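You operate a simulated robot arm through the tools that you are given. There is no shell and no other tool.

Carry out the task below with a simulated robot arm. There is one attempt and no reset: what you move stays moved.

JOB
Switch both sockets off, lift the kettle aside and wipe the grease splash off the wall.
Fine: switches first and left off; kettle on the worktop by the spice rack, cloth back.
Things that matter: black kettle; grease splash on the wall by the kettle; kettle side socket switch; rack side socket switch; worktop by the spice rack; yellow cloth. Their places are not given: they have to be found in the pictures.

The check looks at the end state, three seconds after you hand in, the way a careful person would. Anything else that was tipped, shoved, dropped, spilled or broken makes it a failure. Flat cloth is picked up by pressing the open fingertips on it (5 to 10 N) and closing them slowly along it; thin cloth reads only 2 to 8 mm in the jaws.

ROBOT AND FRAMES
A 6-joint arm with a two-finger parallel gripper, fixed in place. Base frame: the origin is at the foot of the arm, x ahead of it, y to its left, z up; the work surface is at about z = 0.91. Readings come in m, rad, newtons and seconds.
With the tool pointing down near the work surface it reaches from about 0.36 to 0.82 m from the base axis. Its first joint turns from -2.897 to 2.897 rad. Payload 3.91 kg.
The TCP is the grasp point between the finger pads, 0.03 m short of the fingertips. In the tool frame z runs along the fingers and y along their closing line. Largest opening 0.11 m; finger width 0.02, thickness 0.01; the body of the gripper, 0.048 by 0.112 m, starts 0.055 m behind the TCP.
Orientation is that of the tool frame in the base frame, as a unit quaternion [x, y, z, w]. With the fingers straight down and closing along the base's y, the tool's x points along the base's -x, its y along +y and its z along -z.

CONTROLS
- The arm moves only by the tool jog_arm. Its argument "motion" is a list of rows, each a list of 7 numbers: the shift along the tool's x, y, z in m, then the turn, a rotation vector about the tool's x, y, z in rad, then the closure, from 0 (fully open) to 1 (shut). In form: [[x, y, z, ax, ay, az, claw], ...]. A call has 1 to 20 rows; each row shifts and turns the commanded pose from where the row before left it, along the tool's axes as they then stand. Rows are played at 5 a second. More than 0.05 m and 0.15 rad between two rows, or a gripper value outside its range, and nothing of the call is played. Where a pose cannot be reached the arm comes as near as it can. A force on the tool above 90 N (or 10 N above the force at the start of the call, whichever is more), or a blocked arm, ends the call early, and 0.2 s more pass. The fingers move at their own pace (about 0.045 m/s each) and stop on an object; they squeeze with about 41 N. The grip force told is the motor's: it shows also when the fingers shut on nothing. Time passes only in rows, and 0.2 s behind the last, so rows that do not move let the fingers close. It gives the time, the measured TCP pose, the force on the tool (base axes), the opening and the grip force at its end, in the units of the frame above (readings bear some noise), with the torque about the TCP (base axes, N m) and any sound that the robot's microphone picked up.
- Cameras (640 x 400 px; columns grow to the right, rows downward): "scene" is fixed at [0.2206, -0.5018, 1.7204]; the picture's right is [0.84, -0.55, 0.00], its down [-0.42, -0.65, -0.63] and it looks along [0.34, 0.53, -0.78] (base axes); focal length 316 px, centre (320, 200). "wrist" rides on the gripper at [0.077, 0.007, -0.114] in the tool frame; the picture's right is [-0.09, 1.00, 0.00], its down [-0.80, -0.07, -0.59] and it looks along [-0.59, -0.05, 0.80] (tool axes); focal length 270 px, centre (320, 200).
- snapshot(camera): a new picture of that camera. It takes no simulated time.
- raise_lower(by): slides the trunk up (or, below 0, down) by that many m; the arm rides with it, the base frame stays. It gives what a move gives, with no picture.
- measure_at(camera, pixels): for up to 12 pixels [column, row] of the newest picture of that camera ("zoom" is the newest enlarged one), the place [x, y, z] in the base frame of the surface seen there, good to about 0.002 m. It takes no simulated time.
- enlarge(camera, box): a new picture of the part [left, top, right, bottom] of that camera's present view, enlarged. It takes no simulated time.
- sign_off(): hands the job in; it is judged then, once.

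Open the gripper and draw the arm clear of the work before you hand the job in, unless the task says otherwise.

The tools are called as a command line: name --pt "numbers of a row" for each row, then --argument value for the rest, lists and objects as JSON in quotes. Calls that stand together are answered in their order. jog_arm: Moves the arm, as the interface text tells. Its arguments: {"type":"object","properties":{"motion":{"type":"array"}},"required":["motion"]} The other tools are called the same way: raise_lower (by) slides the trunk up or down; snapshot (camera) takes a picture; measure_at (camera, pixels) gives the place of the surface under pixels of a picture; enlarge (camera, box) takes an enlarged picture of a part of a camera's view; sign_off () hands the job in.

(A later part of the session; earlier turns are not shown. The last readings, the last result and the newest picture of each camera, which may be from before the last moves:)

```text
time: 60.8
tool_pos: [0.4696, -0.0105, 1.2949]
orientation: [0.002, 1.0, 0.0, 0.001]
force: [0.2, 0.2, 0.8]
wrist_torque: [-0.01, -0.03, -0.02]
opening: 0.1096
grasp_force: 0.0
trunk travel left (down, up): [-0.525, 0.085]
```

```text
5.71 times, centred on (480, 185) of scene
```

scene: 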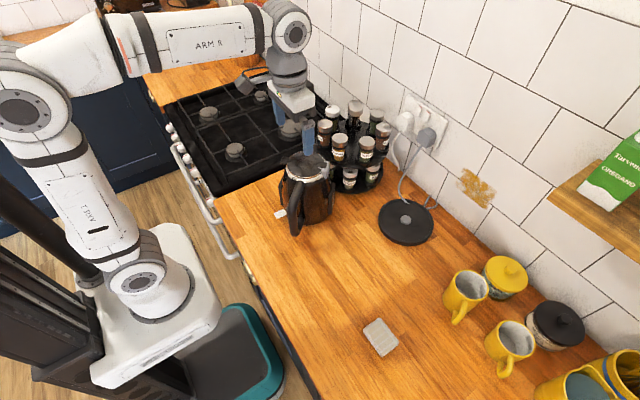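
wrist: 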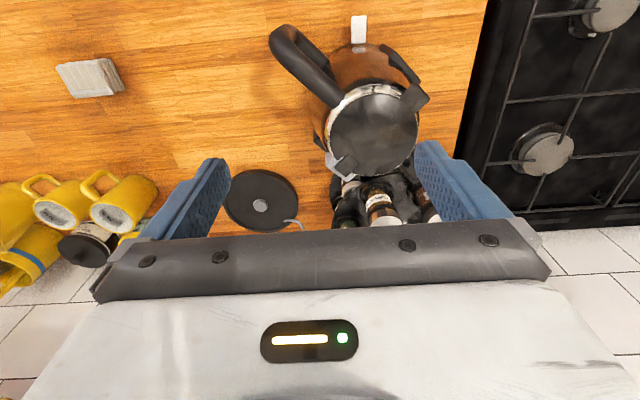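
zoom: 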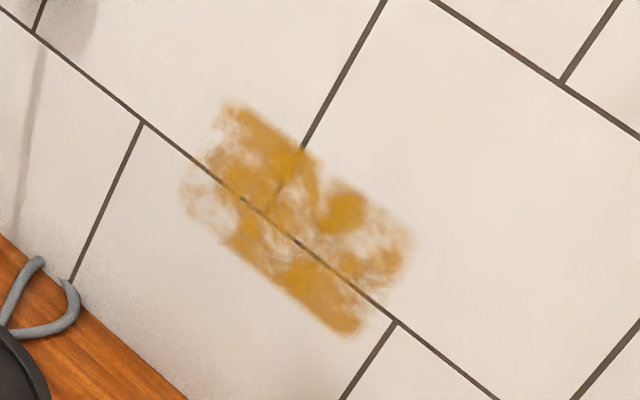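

The smear spans zoom (180–412, 100–340). I'll measure its corners, and move the gripper along -y to above the cloth.

measure_at --camera "zoom" --pixels '[[228, 103], [182, 190], [352, 336], [412, 235], [295, 225], [300, 145], [250, 260], [380, 290], [330, 170], [200, 150]]'

jog_arm --pt "0 -0.048 0 0 0 0 0" --pt "0 -0.048 0 0 0 0 0" --pt "0 -0.048 0 0 0 0 0" --pt "0 -0.048 0 0 0 0 0" --pt "0.002 -0.048 0.01 0 0 0 0" --pt "0.002 -0.048 0.01 0 0 0 0" --pt "0.002 -0.048 0.01 0 0 0 0" --pt "0.002 -0.048 0.01 0 0 0 0" --pt "0 0 0.04 0 0 0 0" --pt "0 0 0.04 0 0 0 0"

snapshot --camera "wrist"

snapshot --camera "scene"

```text
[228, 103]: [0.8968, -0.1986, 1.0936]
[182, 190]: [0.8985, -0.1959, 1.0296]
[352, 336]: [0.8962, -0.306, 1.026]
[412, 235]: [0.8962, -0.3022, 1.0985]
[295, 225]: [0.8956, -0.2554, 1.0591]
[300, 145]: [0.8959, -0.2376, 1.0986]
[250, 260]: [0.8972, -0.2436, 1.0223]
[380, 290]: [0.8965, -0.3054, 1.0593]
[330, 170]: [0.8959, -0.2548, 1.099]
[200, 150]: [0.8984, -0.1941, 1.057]
```

```text
time: 63.0
tool_pos: [0.4612, -0.3965, 1.1744]
orientation: [0.001, 1.0, 0.0, 0.0]
force: [0.6, 0.0, 0.4]
wrist_torque: [0.01, 0.01, 0.0]
opening: 0.1099
grasp_force: 0.0
trunk travel left (down, up): [-0.525, 0.085]
```

```text
taken
```

wrist: 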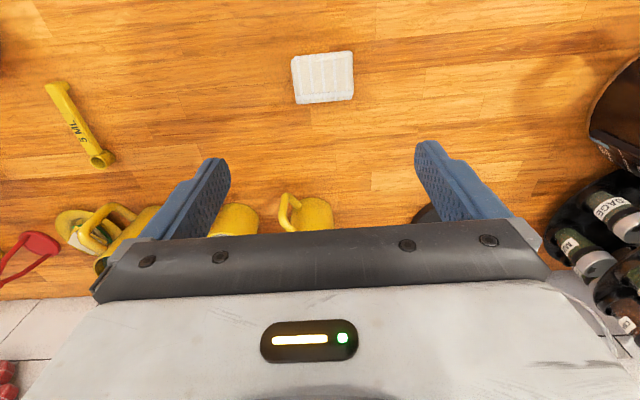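

```text
taken
```

scene: 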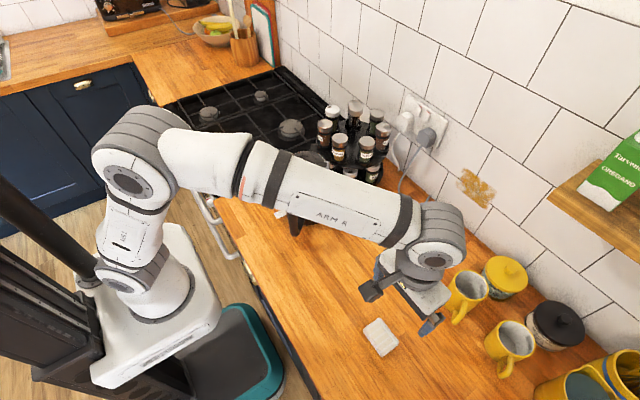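

Smear spans y −0.195…−0.306, z 1.022…1.10 on the wall at x≈0.897. I'll measure cloth corners in the wrist view and the forearm's height near the kettle for clearance.

measure_at --camera "wrist" --pixels '[[293, 58], [350, 52], [352, 98], [297, 103], [323, 77], [310, 65], [340, 90], [283, 80], [365, 75]]'

measure_at --camera "scene" --pixels '[[250, 190], [280, 205], [330, 220], [370, 235], [300, 195], [380, 225], [430, 265], [320, 160], [297, 222]]'

enlarge --camera "wrist" --box '[272, 30, 376, 120]'

```text
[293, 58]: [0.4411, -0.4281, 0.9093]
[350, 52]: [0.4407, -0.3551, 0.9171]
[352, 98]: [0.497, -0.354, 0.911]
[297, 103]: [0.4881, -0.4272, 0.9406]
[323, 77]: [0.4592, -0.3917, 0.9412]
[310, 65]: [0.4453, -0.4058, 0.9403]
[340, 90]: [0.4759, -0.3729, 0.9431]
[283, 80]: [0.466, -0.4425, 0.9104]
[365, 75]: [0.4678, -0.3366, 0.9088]
```

```text
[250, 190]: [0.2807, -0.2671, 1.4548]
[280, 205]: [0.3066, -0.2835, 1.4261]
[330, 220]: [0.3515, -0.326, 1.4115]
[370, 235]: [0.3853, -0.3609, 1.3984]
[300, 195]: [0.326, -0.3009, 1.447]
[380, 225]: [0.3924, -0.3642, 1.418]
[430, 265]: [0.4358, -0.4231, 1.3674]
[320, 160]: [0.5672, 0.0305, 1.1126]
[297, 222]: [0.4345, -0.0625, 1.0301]
```

```text
4.44 times, centred on (324, 75) of wrist
```

zoom: 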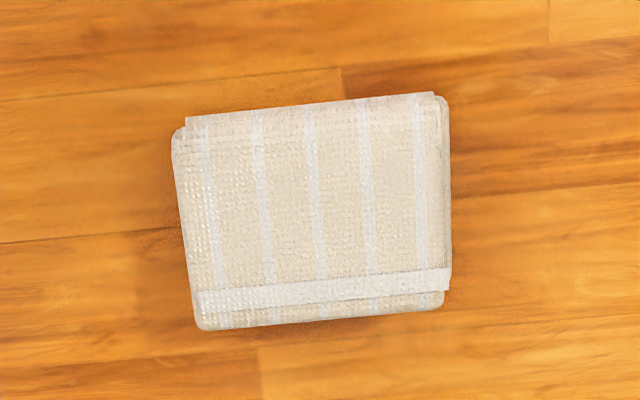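

Cloth: x 0.437–0.487, y −0.427…−0.361, top z≈0.942; forearm is well away from the kettle. I'll descend to just above the cloth and check.

jog_arm --pt "0 0 0.045 0 0 0 0" --pt "0 0.001 0.045 0 0 0 0" --pt "0 0.001 0.045 0 0 0 0" --pt "0 0 0.042 0 0 0 0"

snapshot --camera "wrist"

enlarge --camera "scene" --box '[320, 260, 460, 370]'

```text
time: 64.0
tool_pos: [0.4632, -0.3935, 0.9966]
orientation: [0.0, 1.0, 0.0, 0.0]
force: [0.3, -0.9, -0.8]
wrist_torque: [-0.01, 0.05, 0.04]
opening: 0.1101
grasp_force: 0.1
trunk travel left (down, up): [-0.525, 0.085]
```

```text
taken
```

wrist: 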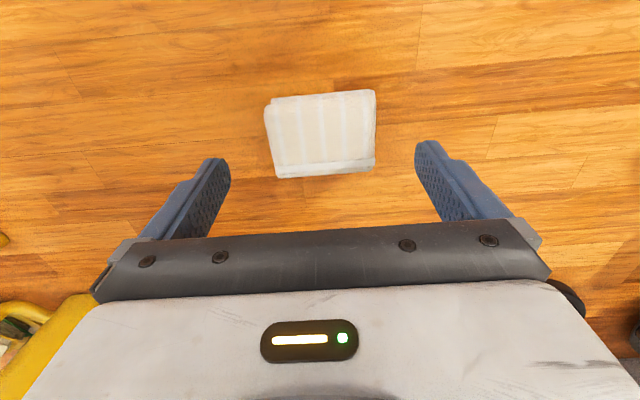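

```text
3.64 times, centred on (390, 315) of scene
```

zoom: 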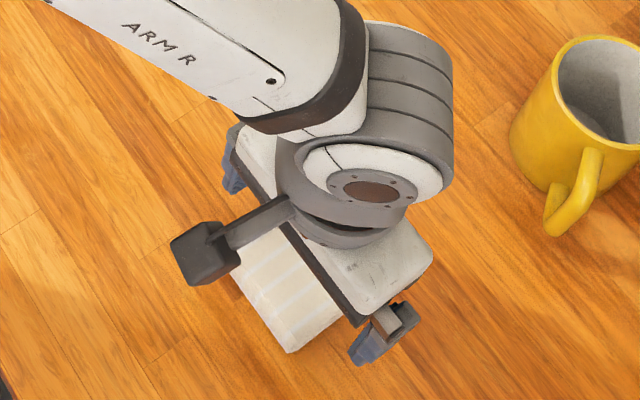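

Cloth is centred between the fingers at (323,134), slightly toward base −x. I'll shift 4 mm and descend so the tips end ~14 mm above the worktop, then close slowly.

jog_arm --pt "0.004 0.001 0.02 0 0 0 0" --pt "0 0 0.015 0 0 0 0" --pt "0 0 0.0075 0 0 0 0"

jog_arm --pt "0 0 0 0 0 0 0.1" --pt "0 0 0 0 0 0 0.2" --pt "0 0 0 0 0 0 0.3" --pt "0 0 0 0 0 0 0.38" --pt "0 0 0 0 0 0 0.46"

snapshot --camera "wrist"

```text
time: 64.8
tool_pos: [0.4581, -0.392, 0.9545]
orientation: [0.001, 1.0, 0.001, 0.0]
force: [-0.3, 0.2, -0.4]
wrist_torque: [0.02, 0.0, -0.01]
opening: 0.11
grasp_force: 0.1
trunk travel left (down, up): [-0.525, 0.085]
```

```text
time: 66.0
tool_pos: [0.4578, -0.3925, 0.9542]
orientation: [0.0, 1.0, 0.001, 0.0]
force: [0.5, 0.1, 1.3]
wrist_torque: [0.0, -0.02, 0.0]
opening: 0.0727
grasp_force: 41.3
trunk travel left (down, up): [-0.525, 0.085]
```

```text
taken
```

wrist: 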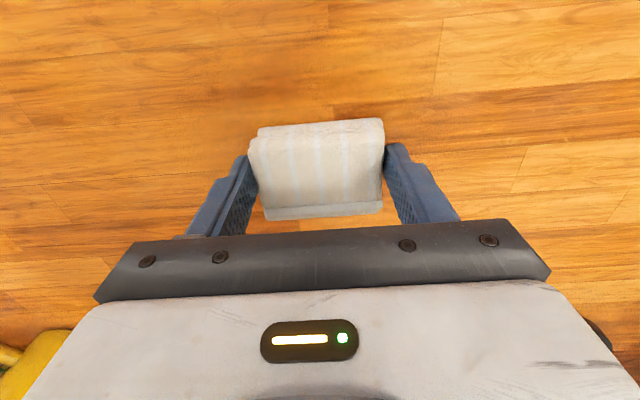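

Gripped at 73 mm opening with 41 N, so the folded cloth behaves as a firm pad. I'll keep squeezing and lift gently.

jog_arm --pt "0 0 0 0 0 0 0.7" --pt "0 0 0 0 0 0 1" --pt "0 0 0 0 0 0 1" --pt "0 0 -0.01 0 0 0 1" --pt "0 0 -0.02 0 0 0 1" --pt "0 0 -0.03 0 0 0 1" --pt "0 0 -0.03 0 0 0 1" --pt "0 0 -0.03 0 0 0 1"

snapshot --camera "wrist"

snapshot --camera "scene"

```text
time: 67.8
tool_pos: [0.457, -0.3927, 1.0759]
orientation: [0.0, 1.0, 0.0, -0.001]
force: [-1.2, 0.2, 0.7]
wrist_torque: [0.03, 0.01, -0.01]
opening: 0.0729
grasp_force: 41.0
trunk travel left (down, up): [-0.525, 0.085]
```

```text
taken
```

wrist: 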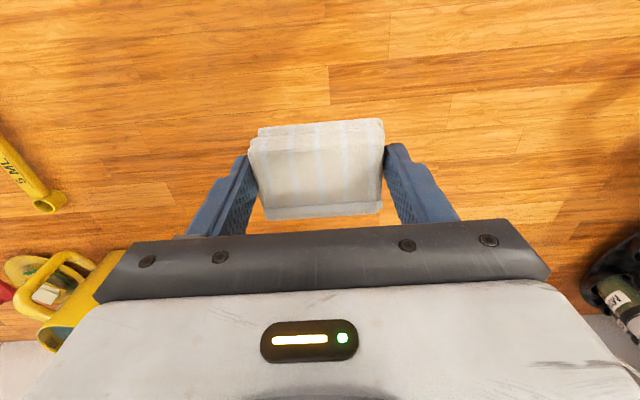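

```text
taken
```

scene: 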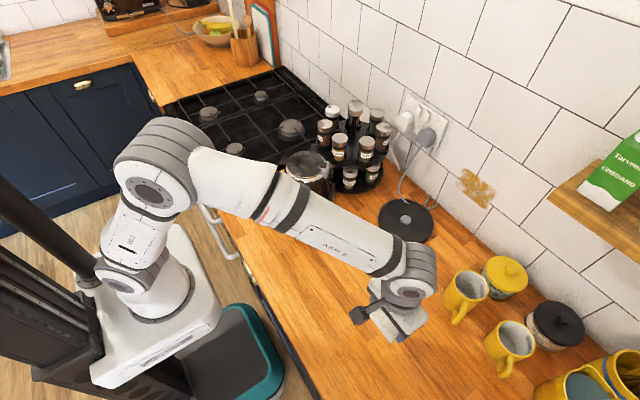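

The cloth is held firmly and came up cleanly. I'll raise it, shift to y≈−0.25 over free worktop, and tilt the tool to point at the wall.

jog_arm --pt "0 0.024 -0.04 0 0 0 1" --pt "0 0.024 -0.04 0 0 0 1" --pt "0 0.048 -0.01 0 0 0 1" --pt "0 0.046 0 0 0 0 1" --pt "0 0 0 0 -0.1428 0 1" --pt "0 0 0 0 -0.1428 0 1" --pt "0 0 0 0 -0.1428 0 1" --pt "0 0 0 0 -0.1428 0 1" --pt "0 0 0 0 -0.1428 0 1" --pt "0 0 0 0 -0.1428 0 1" --pt "0 0 0 0 -0.1428 0 1" --pt "0 0 0 0 -0.1428 0 1" --pt "0 0 0 0 -0.1428 0 1" --pt "0 0 0 0 -0.1428 0 1" --pt "0 0 0 0 -0.1428 0 1"

snapshot --camera "wrist"

snapshot --camera "scene"

```text
time: 71.0
tool_pos: [0.4588, -0.2507, 1.1637]
orientation: [0.0, 0.707, 0.0, 0.707]
force: [0.5, -0.2, -0.6]
wrist_torque: [0.01, 0.02, -0.01]
opening: 0.0729
grasp_force: 40.7
trunk travel left (down, up): [-0.525, 0.085]
```

```text
taken
```

wrist: 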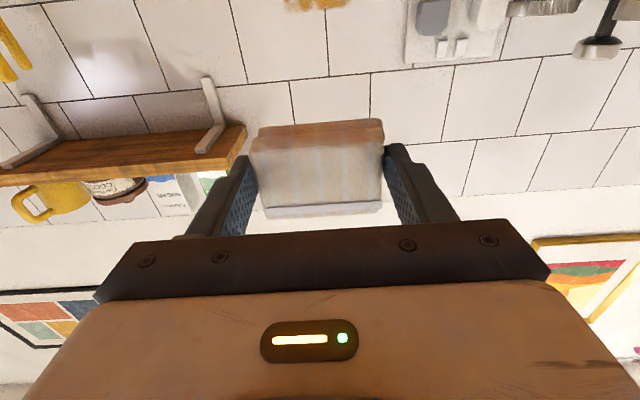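

```text
taken
```

scene: 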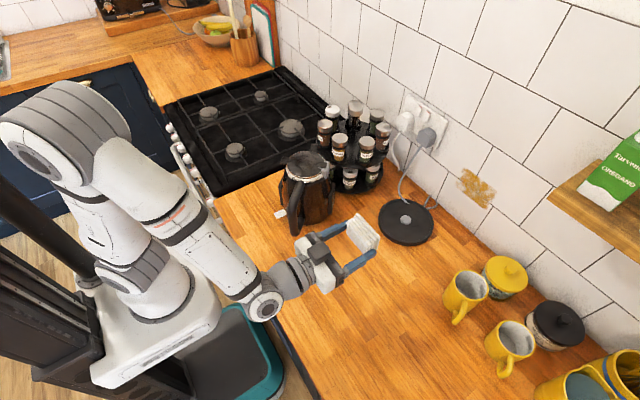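

Tool now points at the wall with the cloth face forward. I'll roll 90° about the tool axis so the camera sits to the +y side and the cloth's long side is vertical.

jog_arm --pt "0 0 0 0 0 0.1428 1" --pt "0 0 0 0 0 0.1428 1" --pt "0 0 0 0 0 0.1428 1" --pt "0 0 0 0 0 0.1428 1" --pt "0 0 0 0 0 0.1428 1" --pt "0 0 0 0 0 0.1428 1" --pt "0 0 0 0 0 0.1428 1" --pt "0 0 0 0 0 0.1428 1" --pt "0 0 0 0 0 0.1428 1" --pt "0 0 0 0 0 0.1428 1" --pt "0 0 0 0 0 0.1428 1"

snapshot --camera "wrist"

snapshot --camera "scene"

```text
time: 73.4
tool_pos: [0.4583, -0.2495, 1.1651]
orientation: [0.501, 0.499, 0.5, 0.5]
force: [-0.6, -0.4, -1.5]
wrist_torque: [0.01, -0.03, 0.01]
opening: 0.073
grasp_force: 41.3
trunk travel left (down, up): [-0.525, 0.085]
```

```text
taken
```

wrist: 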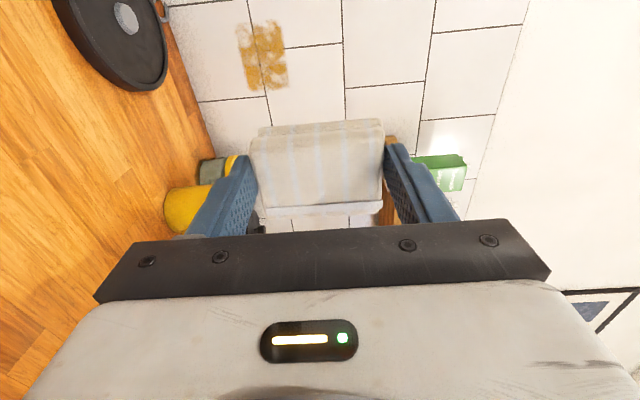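

```text
taken
```

scene: 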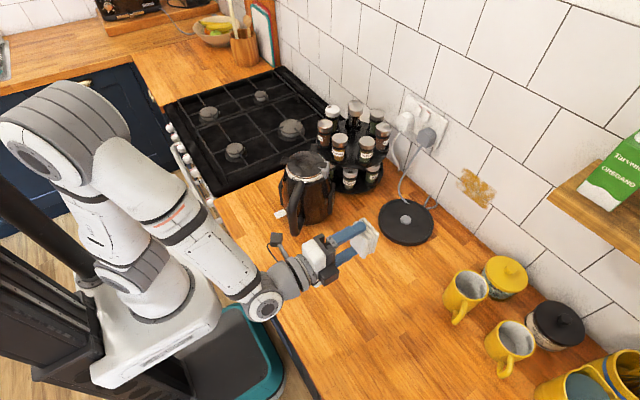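

Orientation is as wanted (tool z→wall, cloth long side vertical). I'll advance toward the smear: to about (0.78,−0.25,1.06).

jog_arm --pt "0 -0.013 0.04 0 0 0 1" --pt "0 -0.013 0.04 0 0 0 1" --pt "0 -0.013 0.04 0 0 0 1" --pt "0 -0.013 0.04 0 0 0 1" --pt "0 -0.013 0.04 0 0 0 1"

snapshot --camera "scene"

```text
time: 74.6
tool_pos: [0.6576, -0.2525, 1.099]
orientation: [0.5, 0.501, 0.499, 0.5]
force: [-0.6, -0.7, 0.3]
wrist_torque: [-0.05, 0.02, 0.01]
opening: 0.073
grasp_force: 40.5
trunk travel left (down, up): [-0.525, 0.085]
```

```text
taken
```

scene: 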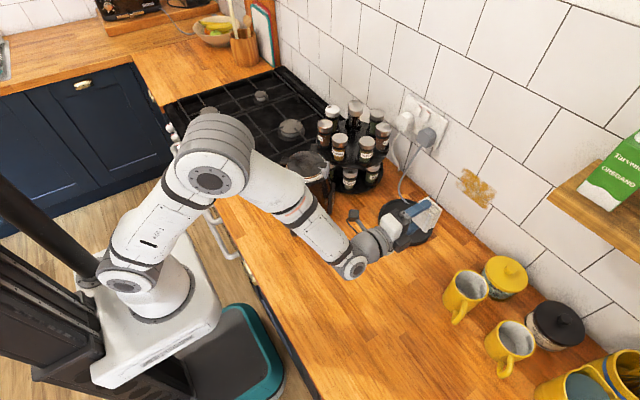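

The forearm passes in front of the kettle in this view; I'll measure its position before going further.

measure_at --camera "scene" --pixels '[[260, 185], [290, 205], [320, 225], [310, 205], [285, 175], [340, 245], [300, 180], [320, 172], [270, 205]]'

enlarge --camera "scene" --box '[240, 130, 460, 290]'

```text
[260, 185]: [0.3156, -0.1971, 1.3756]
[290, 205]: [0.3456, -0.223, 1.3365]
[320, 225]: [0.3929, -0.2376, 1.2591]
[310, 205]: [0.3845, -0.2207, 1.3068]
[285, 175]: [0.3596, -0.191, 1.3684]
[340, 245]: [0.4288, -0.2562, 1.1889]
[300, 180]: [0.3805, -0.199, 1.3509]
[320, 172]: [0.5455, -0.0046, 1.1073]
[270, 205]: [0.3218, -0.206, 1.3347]
```

```text
2.50 times, centred on (350, 210) of scene
```

zoom: 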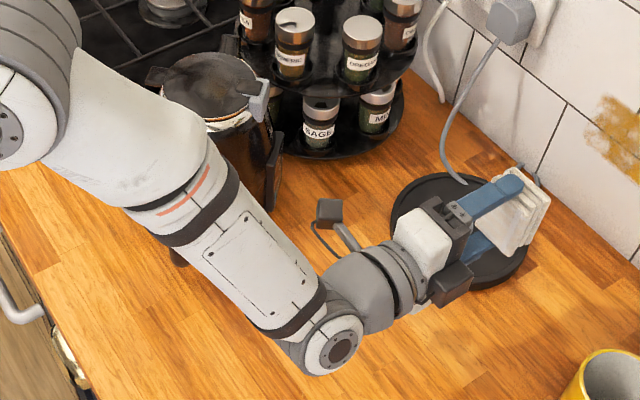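

Forearm is at y≈−0.2 and z≥1.19, well away from the kettle. I'll continue to ~(0.80,−0.25,1.06), just short of the wall.

jog_arm --pt "0 -0.013 0.04 0 0 0 1" --pt "0 -0.013 0.04 0 0 0 1" --pt "0 -0.011 0.04 0 0 0 1" --pt "0 0 0.02 0 0 0 1"

snapshot --camera "wrist"

snapshot --camera "scene"

enlarge --camera "scene" --box '[370, 120, 530, 240]'

```text
time: 75.6
tool_pos: [0.7972, -0.2512, 1.0622]
orientation: [0.501, 0.5, 0.5, 0.499]
force: [0.4, -0.2, 0.2]
wrist_torque: [0.01, 0.01, 0.03]
opening: 0.0728
grasp_force: 40.9
trunk travel left (down, up): [-0.525, 0.085]
```

```text
taken
```

wrist: 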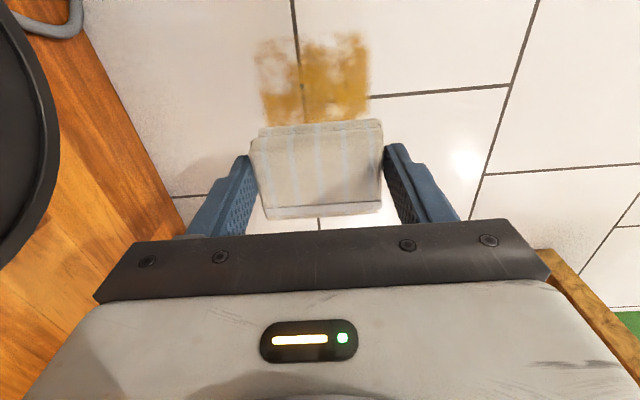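

```text
taken
```

scene: 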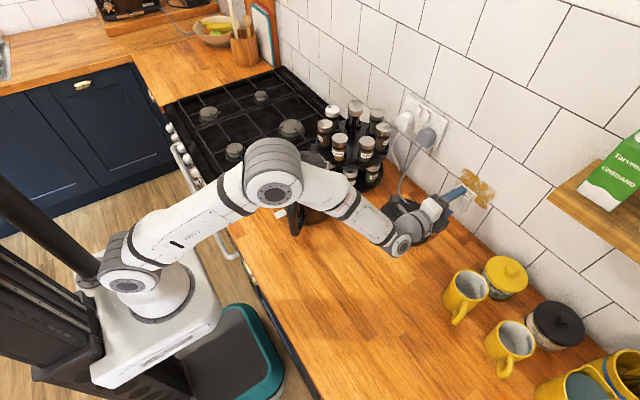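

```text
3.33 times, centred on (450, 180) of scene
```

zoom: 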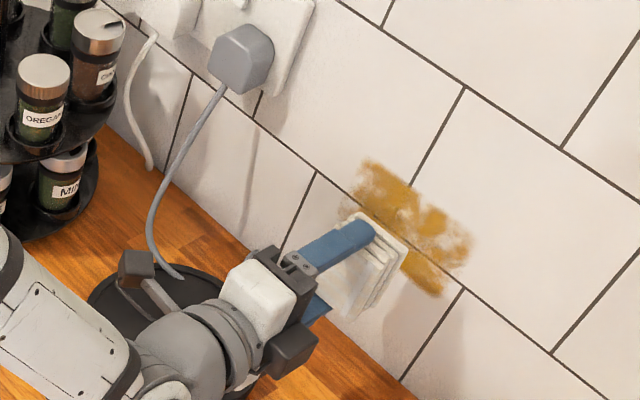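

Cloth is now ~5.5 cm from the wall facing the smear. I'll verify forearm/elbow heights over the kettle before pressing.

measure_at --camera "scene" --pixels '[[270, 190], [320, 190], [345, 205], [370, 225], [330, 205], [310, 205], [298, 225], [400, 245]]'

enlarge --camera "scene" --box '[230, 130, 410, 270]'

```text
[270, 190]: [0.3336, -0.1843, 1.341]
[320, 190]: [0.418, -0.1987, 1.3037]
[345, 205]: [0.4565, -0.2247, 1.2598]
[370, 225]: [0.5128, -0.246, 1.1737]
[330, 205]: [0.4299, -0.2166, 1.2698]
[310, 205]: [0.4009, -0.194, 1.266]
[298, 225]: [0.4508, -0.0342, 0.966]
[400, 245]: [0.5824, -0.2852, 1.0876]
```

```text
2.86 times, centred on (320, 200) of scene
```

zoom: 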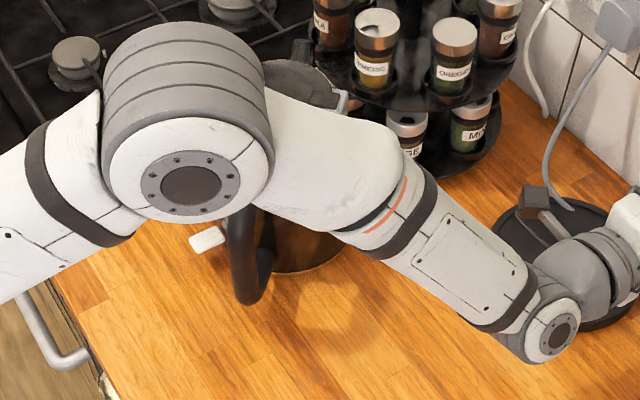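

All arm parts clear the kettle. I'll advance to near contact (x≈0.842), then step until the cloth touches the wall.

jog_arm --pt "0 0 0.02 0 0 0 1" --pt "0 0 0.015 0 0 0 1" --pt "0 0 0.01 0 0 0 1"

jog_arm --pt "0 0 0.003 0 0 0 1" --pt "0 0 0.003 0 0 0 1"

jog_arm --pt "0 0 0.002 0 0 0 1" --pt "0 0 0.002 0 0 0 1"

```text
time: 76.4
tool_pos: [0.8432, -0.2508, 1.0616]
orientation: [0.5, 0.501, 0.499, 0.5]
force: [0.2, 0.9, -0.9]
wrist_torque: [0.0, 0.04, 0.02]
opening: 0.0727
grasp_force: 40.2
trunk travel left (down, up): [-0.525, 0.085]
```

```text
time: 77.0
tool_pos: [0.8495, -0.2507, 1.0612]
orientation: [0.5, 0.499, 0.5, 0.5]
force: [-0.7, -0.8, -0.1]
wrist_torque: [0.0, -0.01, -0.02]
opening: 0.0726
grasp_force: 41.4
trunk travel left (down, up): [-0.525, 0.085]
```

```text
time: 77.6
tool_pos: [0.8516, -0.2522, 1.0618]
orientation: [0.5, 0.501, 0.499, 0.5]
force: [-12.8, 1.7, -1.7]
wrist_torque: [0.04, 0.42, 0.01]
opening: 0.0726
grasp_force: 41.0
trunk travel left (down, up): [-0.525, 0.085]
```

Contact at x≈0.852 with ~13 N. I'll start wiping: sweep −y across the right half of the smear.

jog_arm --pt "-0.008 0 0 0 0 0 1" --pt "-0.01 0 0 0 0 0 1" --pt "-0.01 0 0 0 0 0 1" --pt "-0.01 0 0 0 0 0 1" --pt "-0.01 0 0 0 0 0 1" --pt "-0.01 0 0 0 0 0 1" --pt "-0.007 0 0 0 0 0 1"

snapshot --camera "wrist"

enlarge --camera "scene" --box '[400, 130, 540, 240]'

```text
time: 79.2
tool_pos: [0.8515, -0.3147, 1.0634]
orientation: [0.499, 0.5, 0.5, 0.501]
force: [-11.0, 5.0, -0.4]
wrist_torque: [0.08, 0.27, 0.07]
opening: 0.0729
grasp_force: 41.0
trunk travel left (down, up): [-0.525, 0.085]
```

```text
taken
```

wrist: 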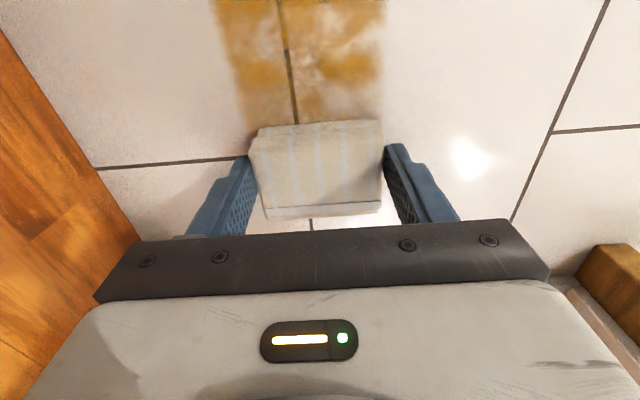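

```text
3.64 times, centred on (470, 185) of scene
```

zoom: 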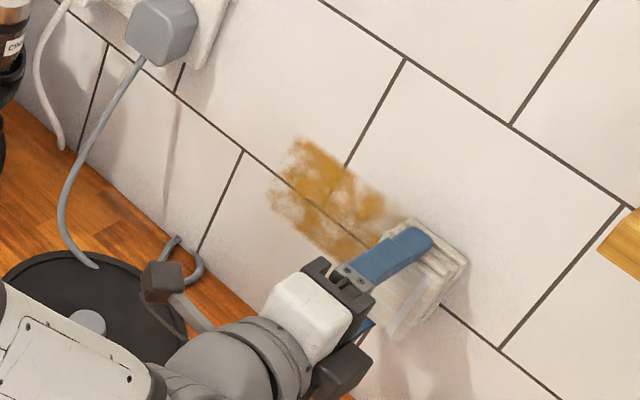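

The sweep runs at ~11 N. Before sweeping to +y, I'll measure the cord's path to make sure the camera on the +y side clears it.

measure_at --camera "zoom" --pixels '[[130, 75], [110, 110], [90, 145], [72, 180], [64, 210], [66, 235], [78, 255], [95, 265], [180, 240], [200, 262], [163, 280], [170, 268]]'

```text
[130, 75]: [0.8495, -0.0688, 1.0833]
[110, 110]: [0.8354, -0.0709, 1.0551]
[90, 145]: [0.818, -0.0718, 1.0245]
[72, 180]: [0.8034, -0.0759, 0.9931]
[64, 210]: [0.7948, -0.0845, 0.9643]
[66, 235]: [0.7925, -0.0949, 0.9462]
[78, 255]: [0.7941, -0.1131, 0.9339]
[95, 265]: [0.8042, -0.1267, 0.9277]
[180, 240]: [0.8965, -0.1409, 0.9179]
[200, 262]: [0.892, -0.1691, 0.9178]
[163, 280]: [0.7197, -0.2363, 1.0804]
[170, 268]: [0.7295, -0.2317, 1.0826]
```

The cord near camera height is at x≥0.82, y≈−0.07, while the camera stays at x≤0.76, y≤−0.085 — clear. Sweep back +y across the whole smear.

jog_arm --pt "0.01 0 0 0 0 0 1" --pt "0.01 0 0 0 0 0 1" --pt "0.01 0 0 0 0 0 1" --pt "0.01 0 0 0 0 0 1" --pt "0.01 0 0 0 0 0 1" --pt "0.01 0 0 0 0 0 1" --pt "0.01 0 0 0 0 0 1" --pt "0.01 0 0 0 0 0 1" --pt "0.01 0 0 0 0 0 1" --pt "0.01 0 0 0 0 0 1" --pt "0.01 0 0 0 0 0 1" --pt "0.01 0 0 0 0 0 1" --pt "0.01 0 0 0 0 0 1"

snapshot --camera "wrist"

enlarge --camera "scene" --box '[400, 130, 540, 240]'

```text
time: 82.0
tool_pos: [0.852, -0.1839, 1.0629]
orientation: [0.5, 0.5, 0.5, 0.499]
force: [-10.6, -3.4, -0.7]
wrist_torque: [-0.02, 0.07, -0.11]
opening: 0.0728
grasp_force: 41.0
trunk travel left (down, up): [-0.525, 0.085]
```

```text
taken
```

wrist: 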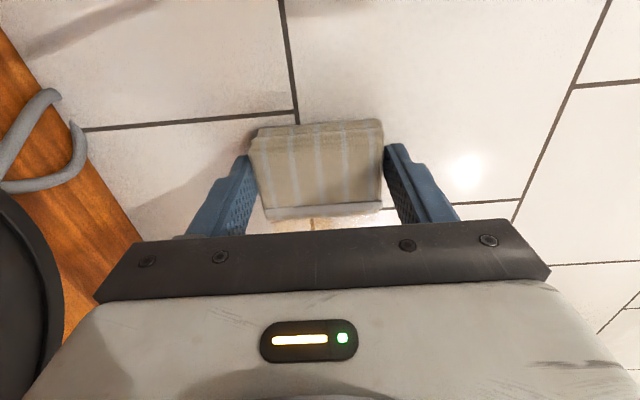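

```text
3.64 times, centred on (470, 185) of scene
```

zoom: 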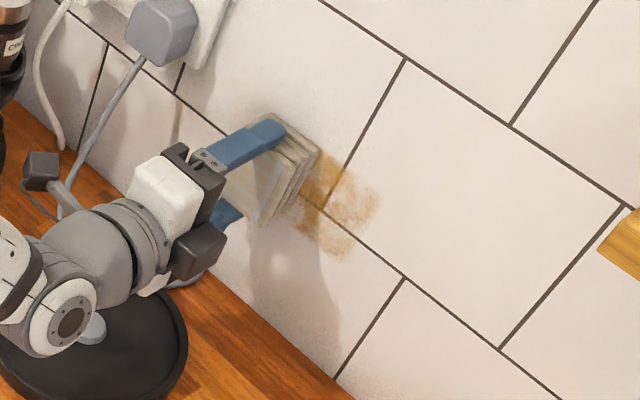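

The smear is fading where wiped. I'll do another pass −y shifted up 7 mm.

jog_arm --pt "-0.004 0.007 0 0 0 0 1" --pt "-0.01 0 0 0 0 0 1" --pt "-0.01 0 0 0 0 0 1" --pt "-0.01 0 0 0 0 0 1" --pt "-0.01 0 0 0 0 0 1" --pt "-0.01 0 0 0 0 0 1" --pt "-0.01 0 0 0 0 0 1" --pt "-0.01 0 0 0 0 0 1" --pt "-0.01 0 0 0 0 0 1" --pt "-0.01 0 0 0 0 0 1" --pt "-0.01 0 0 0 0 0 1" --pt "-0.01 0 0 0 0 0 1" --pt "-0.01 0 0 0 0 0 1" --pt "-0.01 0 0 0 0 0 1"

snapshot --camera "wrist"

enlarge --camera "scene" --box '[400, 130, 540, 240]'

```text
time: 85.0
tool_pos: [0.8513, -0.3187, 1.0708]
orientation: [0.499, 0.5, 0.5, 0.501]
force: [-14.2, 4.3, -0.6]
wrist_torque: [0.02, 0.1, 0.12]
opening: 0.0728
grasp_force: 40.8
trunk travel left (down, up): [-0.525, 0.085]
```

```text
taken
```

wrist: 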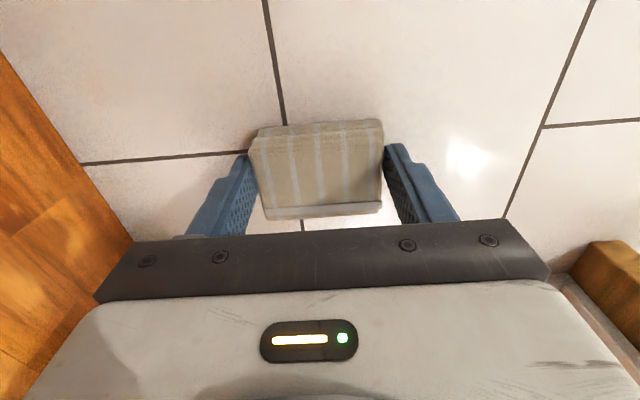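

```text
3.64 times, centred on (470, 185) of scene
```

zoom: 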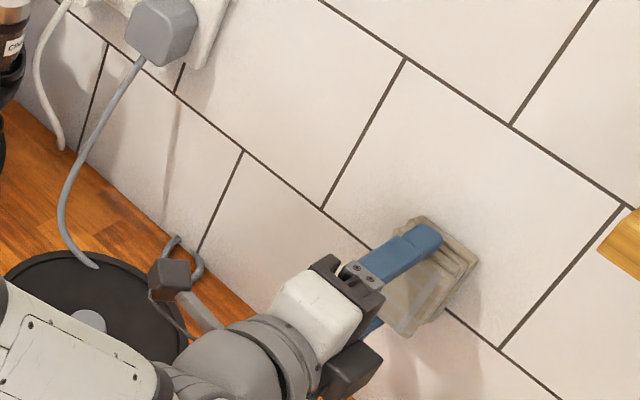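

The visible wall looks clean. I'll do one more pass +y shifted down (z≈1.053), then return −y at the centre height to be thorough.

jog_arm --pt "0.004 -0.009 0 0 0 0 1" --pt "0.01 -0.008 0 0 0 0 1" --pt "0.01 0 0 0 0 0 1" --pt "0.01 0 0 0 0 0 1" --pt "0.01 0 0 0 0 0 1" --pt "0.01 0 0 0 0 0 1" --pt "0.01 0 0 0 0 0 1" --pt "0.01 0 0 0 0 0 1" --pt "0.01 0 0 0 0 0 1" --pt "0.01 0 0 0 0 0 1" --pt "0.01 0 0 0 0 0 1" --pt "0.01 0 0 0 0 0 1" --pt "0.01 0 0 0 0 0 1" --pt "0.01 0 0 0 0 0 1"

jog_arm --pt "-0.004 0.008 0 0 0 0 1" --pt "-0.01 0 0 0 0 0 1" --pt "-0.01 0 0 0 0 0 1" --pt "-0.01 0 0 0 0 0 1" --pt "-0.01 0 0 0 0 0 1" --pt "-0.01 0 0 0 0 0 1" --pt "-0.01 0 0 0 0 0 1" --pt "-0.01 0 0 0 0 0 1" --pt "-0.01 0 0 0 0 0 1" --pt "-0.01 0 0 0 0 0 1" --pt "-0.01 0 0 0 0 0 1" --pt "-0.01 0 0 0 0 0 1" --pt "-0.01 0 0 0 0 0 1" --pt "-0.01 0 0 0 0 0 1"

snapshot --camera "wrist"

snapshot --camera "scene"

```text
time: 88.0
tool_pos: [0.8516, -0.1852, 1.0526]
orientation: [0.5, 0.5, 0.5, 0.5]
force: [-13.0, -3.6, -0.8]
wrist_torque: [0.03, 0.06, -0.09]
opening: 0.0727
grasp_force: 40.8
trunk travel left (down, up): [-0.525, 0.085]
```

```text
time: 91.0
tool_pos: [0.8514, -0.3193, 1.0605]
orientation: [0.5, 0.5, 0.5, 0.5]
force: [-6.3, 1.0, 0.1]
wrist_torque: [-0.02, -0.09, 0.05]
opening: 0.0726
grasp_force: 40.6
trunk travel left (down, up): [-0.525, 0.085]
```

```text
taken
```

wrist: 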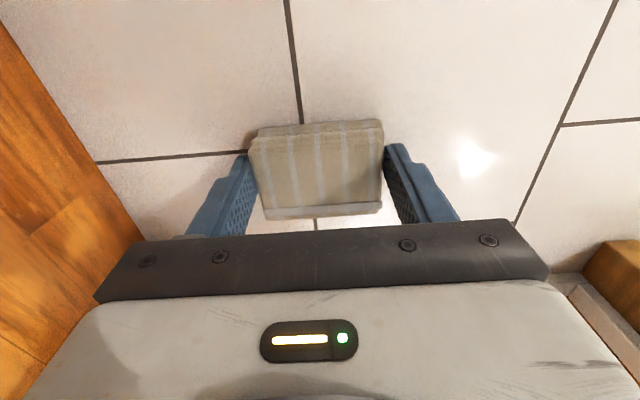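

```text
taken
```

scene: 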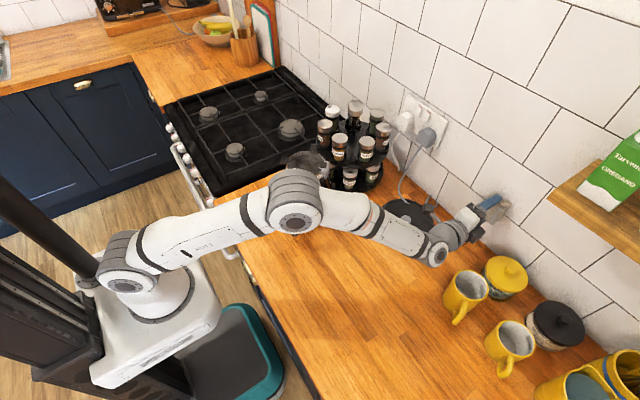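

The wall looks clean in the wrist view. I'll back off from the wall and return along the same path, then inspect the wall.

jog_arm --pt "0 0 -0.015 0 0 0 1" --pt "0.005 0 -0.03 0 0 0 1" --pt "0.02 0 -0.03 0 0 0 1" --pt "0.02 0.01 -0.035 0 0 0 1" --pt "0.02 0.013 -0.04 0 0 0 1" --pt "0.004 0.013 -0.04 0 0 0 1" --pt "0 0.013 -0.04 0 0 0 1" --pt "0 0.013 -0.04 0 0 0 1" --pt "0 0.013 -0.04 0 0 0 1" --pt "0 0.013 -0.04 0 0 0 1" --pt "0 0.013 -0.04 0 0 0 1"

snapshot --camera "wrist"

snapshot --camera "scene"

enlarge --camera "scene" --box '[440, 150, 520, 220]'

```text
time: 93.4
tool_pos: [0.4623, -0.2493, 1.1614]
orientation: [0.5, 0.5, 0.5, 0.5]
force: [-0.1, -0.5, -0.7]
wrist_torque: [-0.01, 0.04, 0.0]
opening: 0.073
grasp_force: 40.9
trunk travel left (down, up): [-0.525, 0.085]
```

```text
taken
```

wrist: 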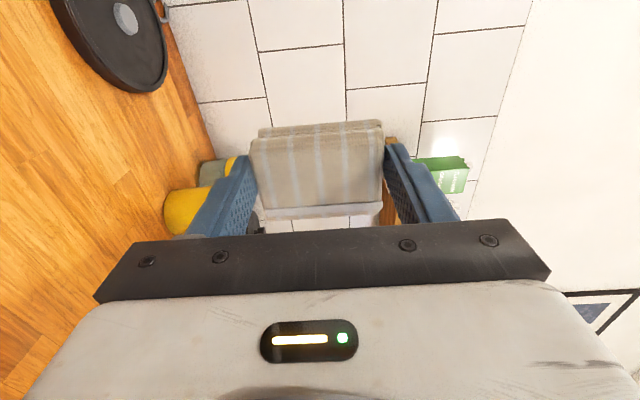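

```text
taken
```

scene: 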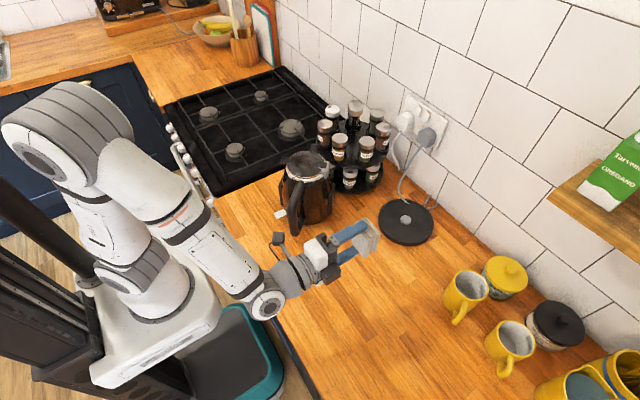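

```text
5.71 times, centred on (480, 185) of scene
```

zoom: 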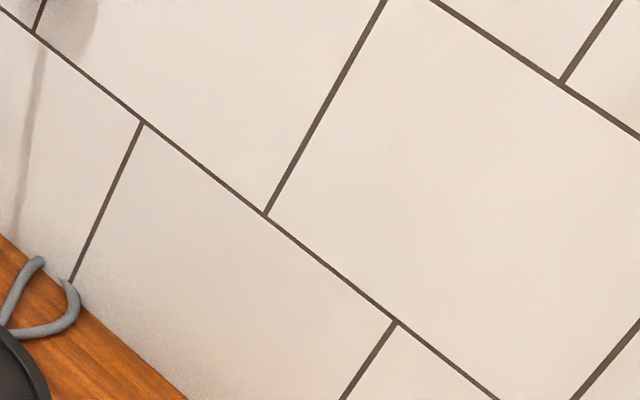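

The grease is fully gone. Now I'll unroll and untilt the tool in reverse order to return the cloth.

jog_arm --pt "0 0 0 0 0 -0.1428 1" --pt "0 0 0 0 0 -0.1428 1" --pt "0 0 0 0 0 -0.1428 1" --pt "0 0 0 0 0 -0.1428 1" --pt "0 0 0 0 0 -0.1428 1" --pt "0 0 0 0 0 -0.1428 1" --pt "0 0 0 0 0 -0.1428 1" --pt "0 0 0 0 0 -0.1428 1" --pt "0 0 0 0 0 -0.1428 1" --pt "0 0 0 0 0 -0.1428 1" --pt "0 0 0 0 0 -0.1428 1"

jog_arm --pt "0 0 0 0 0.1428 0 1" --pt "0 0 0 0 0.1428 0 1" --pt "0 0 0 0 0.1428 0 1" --pt "0 0 0 0 0.1428 0 1" --pt "0 0 0 0 0.1428 0 1" --pt "0 0 0 0 0.1428 0 1" --pt "0 0 0 0 0.1428 0 1" --pt "0 0 0 0 0.1428 0 1" --pt "0 0 0 0 0.1428 0 1" --pt "0 0 0 0 0.1428 0 1" --pt "0 0 0 0 0.1428 0 1"

snapshot --camera "wrist"

snapshot --camera "scene"

```text
time: 95.8
tool_pos: [0.4628, -0.249, 1.1615]
orientation: [-0.001, 0.707, -0.001, 0.707]
force: [-0.1, 0.1, 0.1]
wrist_torque: [-0.01, 0.0, 0.01]
opening: 0.0729
grasp_force: 41.2
trunk travel left (down, up): [-0.525, 0.085]
```

```text
time: 98.2
tool_pos: [0.4636, -0.2508, 1.1612]
orientation: [0.0, 1.0, 0.0, -0.001]
force: [0.2, 0.2, -0.4]
wrist_torque: [0.04, -0.01, -0.01]
opening: 0.073
grasp_force: 41.0
trunk travel left (down, up): [-0.525, 0.085]
```

```text
taken
```

wrist: 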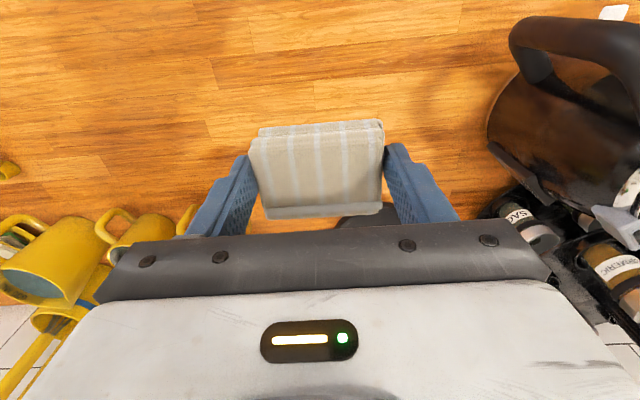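

```text
taken
```

scene: 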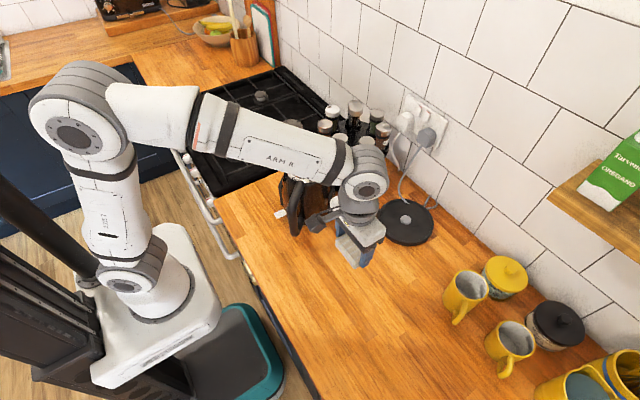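

Cloth is still held squarely. I'll move back over its original spot (0.458,−0.3925) and lower to just above the worktop.

jog_arm --pt "0.002 -0.047 0 0 0 0 1" --pt "0.002 -0.047 0 0 0 0 1" --pt "0.002 -0.0475 0 0 0 0 1" --pt "0 0 0.04 0 0 0 1" --pt "0 0 0.04 0 0 0 1" --pt "0 0 0.04 0 0 0 1" --pt "0 0 0.04 0 0 0 1" --pt "0 0 0.025 0 0 0 1" --pt "0 0 0.012 0 0 0 1" --pt "0 0 0 0 0 0 1"

jog_arm --pt "0 0 0.003 0 0 0 1" --pt "0 0 0.002 0 0 0 1"

```text
time: 100.4
tool_pos: [0.4564, -0.3913, 0.9627]
orientation: [0.0, 1.0, 0.001, 0.001]
force: [0.4, -0.5, 0.2]
wrist_torque: [-0.01, 0.02, -0.01]
opening: 0.073
grasp_force: 41.0
trunk travel left (down, up): [-0.525, 0.085]
```

```text
time: 101.0
tool_pos: [0.4576, -0.3904, 0.9591]
orientation: [-0.001, 1.0, 0.0, 0.0]
force: [-0.1, -0.5, -0.1]
wrist_torque: [-0.01, 0.01, 0.02]
opening: 0.073
grasp_force: 41.0
trunk travel left (down, up): [-0.525, 0.085]
```

No contact yet at z=0.959. I'll lower in 1.5 mm steps until it touches.

jog_arm --pt "0 -0.001 0.0015 0 0 0 1" --pt "0 0 0.0015 0 0 0 1"

jog_arm --pt "0 0 0.001 0 0 0 1" --pt "0 0 0.001 0 0 0 1"

```text
time: 101.6
tool_pos: [0.4572, -0.3918, 0.956]
orientation: [0.0, 1.0, -0.001, 0.0]
force: [0.1, -0.6, -0.7]
wrist_torque: [0.02, -0.02, -0.03]
opening: 0.0727
grasp_force: 40.7
trunk travel left (down, up): [-0.525, 0.085]
```

```text
time: 102.2
tool_pos: [0.4567, -0.3921, 0.9553]
orientation: [-0.001, 1.0, -0.001, 0.001]
force: [0.0, 0.3, 6.0]
wrist_torque: [-0.18, -0.04, 0.01]
opening: 0.0728
grasp_force: 40.7
trunk travel left (down, up): [-0.525, 0.085]
```

The cloth touches the worktop with 6 N at z≈0.955. I'll open the fingers gradually to release it.

jog_arm --pt "0 0 -0.0005 0 0 0 0.33" --pt "0 0 0 0 0 0 0.3" --pt "0 0 0 0 0 0 0.25" --pt "0 0 0 0 0 0 0.15" --pt "0 0 0 0 0 0 0" --pt "0 0 0 0 0 0 0" --pt "0 0 0 0 0 0 0"

snapshot --camera "wrist"

```text
time: 103.8
tool_pos: [0.4558, -0.3925, 0.9545]
orientation: [0.0, 1.0, 0.0, 0.0]
force: [-0.5, -0.5, 0.5]
wrist_torque: [0.03, 0.0, 0.01]
opening: 0.1102
grasp_force: 0.0
trunk travel left (down, up): [-0.525, 0.085]
```

```text
taken
```

wrist: 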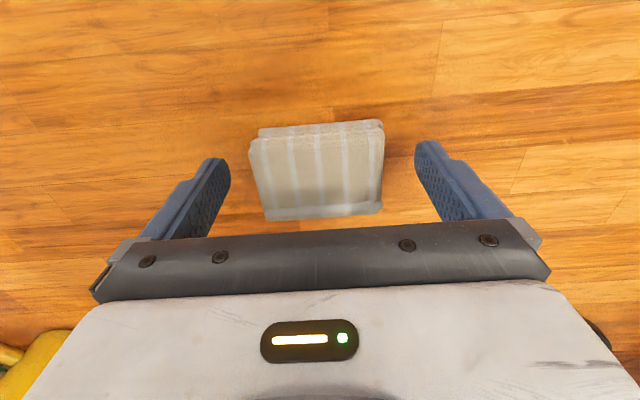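

Cloth is released and flat on the worktop. I'll rise straight up and move the arm clear, then inspect everything.

jog_arm --pt "0 0 -0.01 0 0 0 0" --pt "0 0 -0.03 0 0 0 0" --pt "0 0 -0.04 0 0 0 0" --pt "0 0 -0.045 0 0 0 0" --pt "0 0 -0.045 0 0 0 0" --pt "0 0 -0.045 0 0 0 0" --pt "0 0 -0.045 0 0 0 0" --pt "0 0 -0.045 0 0 0 0" --pt "0.01 0.04 -0.04 0 0 0 0" --pt "0.01 0.04 -0.04 0 0 0 0" --pt "0.01 0.045 -0.01 0 0 0 0" --pt "0.01 0.045 0 0 0 0 0" --pt "0.01 0.045 0 0 0 0 0" --pt "0.01 0.045 0 0 0 0 0" --pt "0 0.045 0 0 0 0 0"

snapshot --camera "scene"

snapshot --camera "wrist"

enlarge --camera "scene" --box '[250, 80, 450, 250]'

enlarge --camera "scene" --box '[340, 230, 640, 400]'

```text
refused: row 9 steps farther than a row can; nothing moved
```

```text
taken
```

scene: 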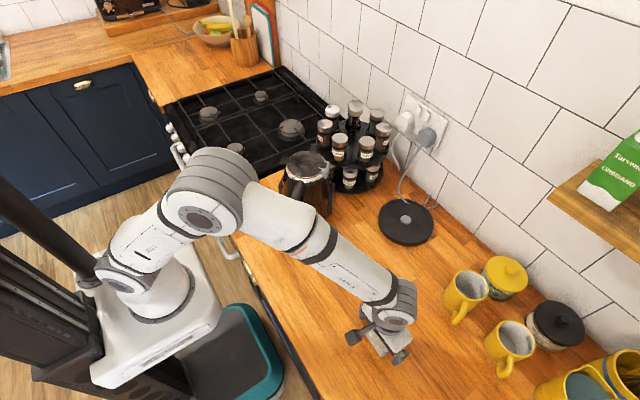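

```text
taken
```

wrist: 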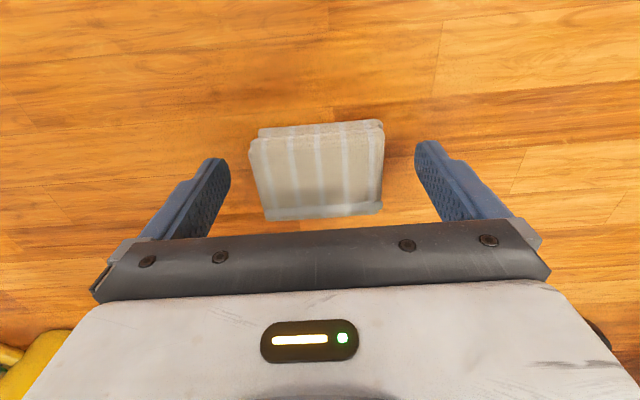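

```text
2.35 times, centred on (350, 165) of scene
```

zoom: 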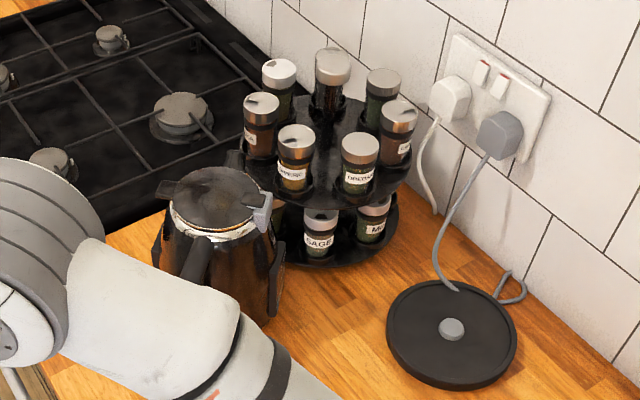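

```text
2.13 times, centred on (490, 315) of scene
```

zoom: 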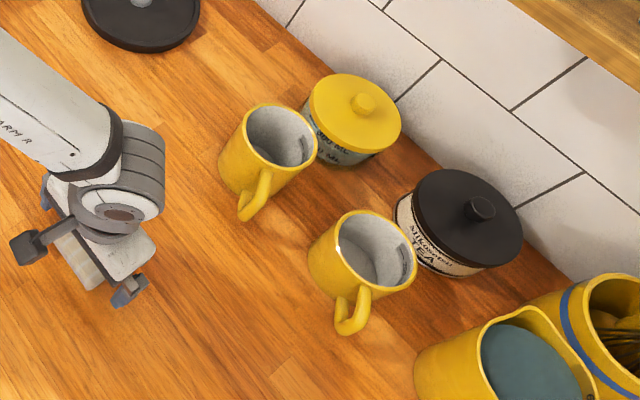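

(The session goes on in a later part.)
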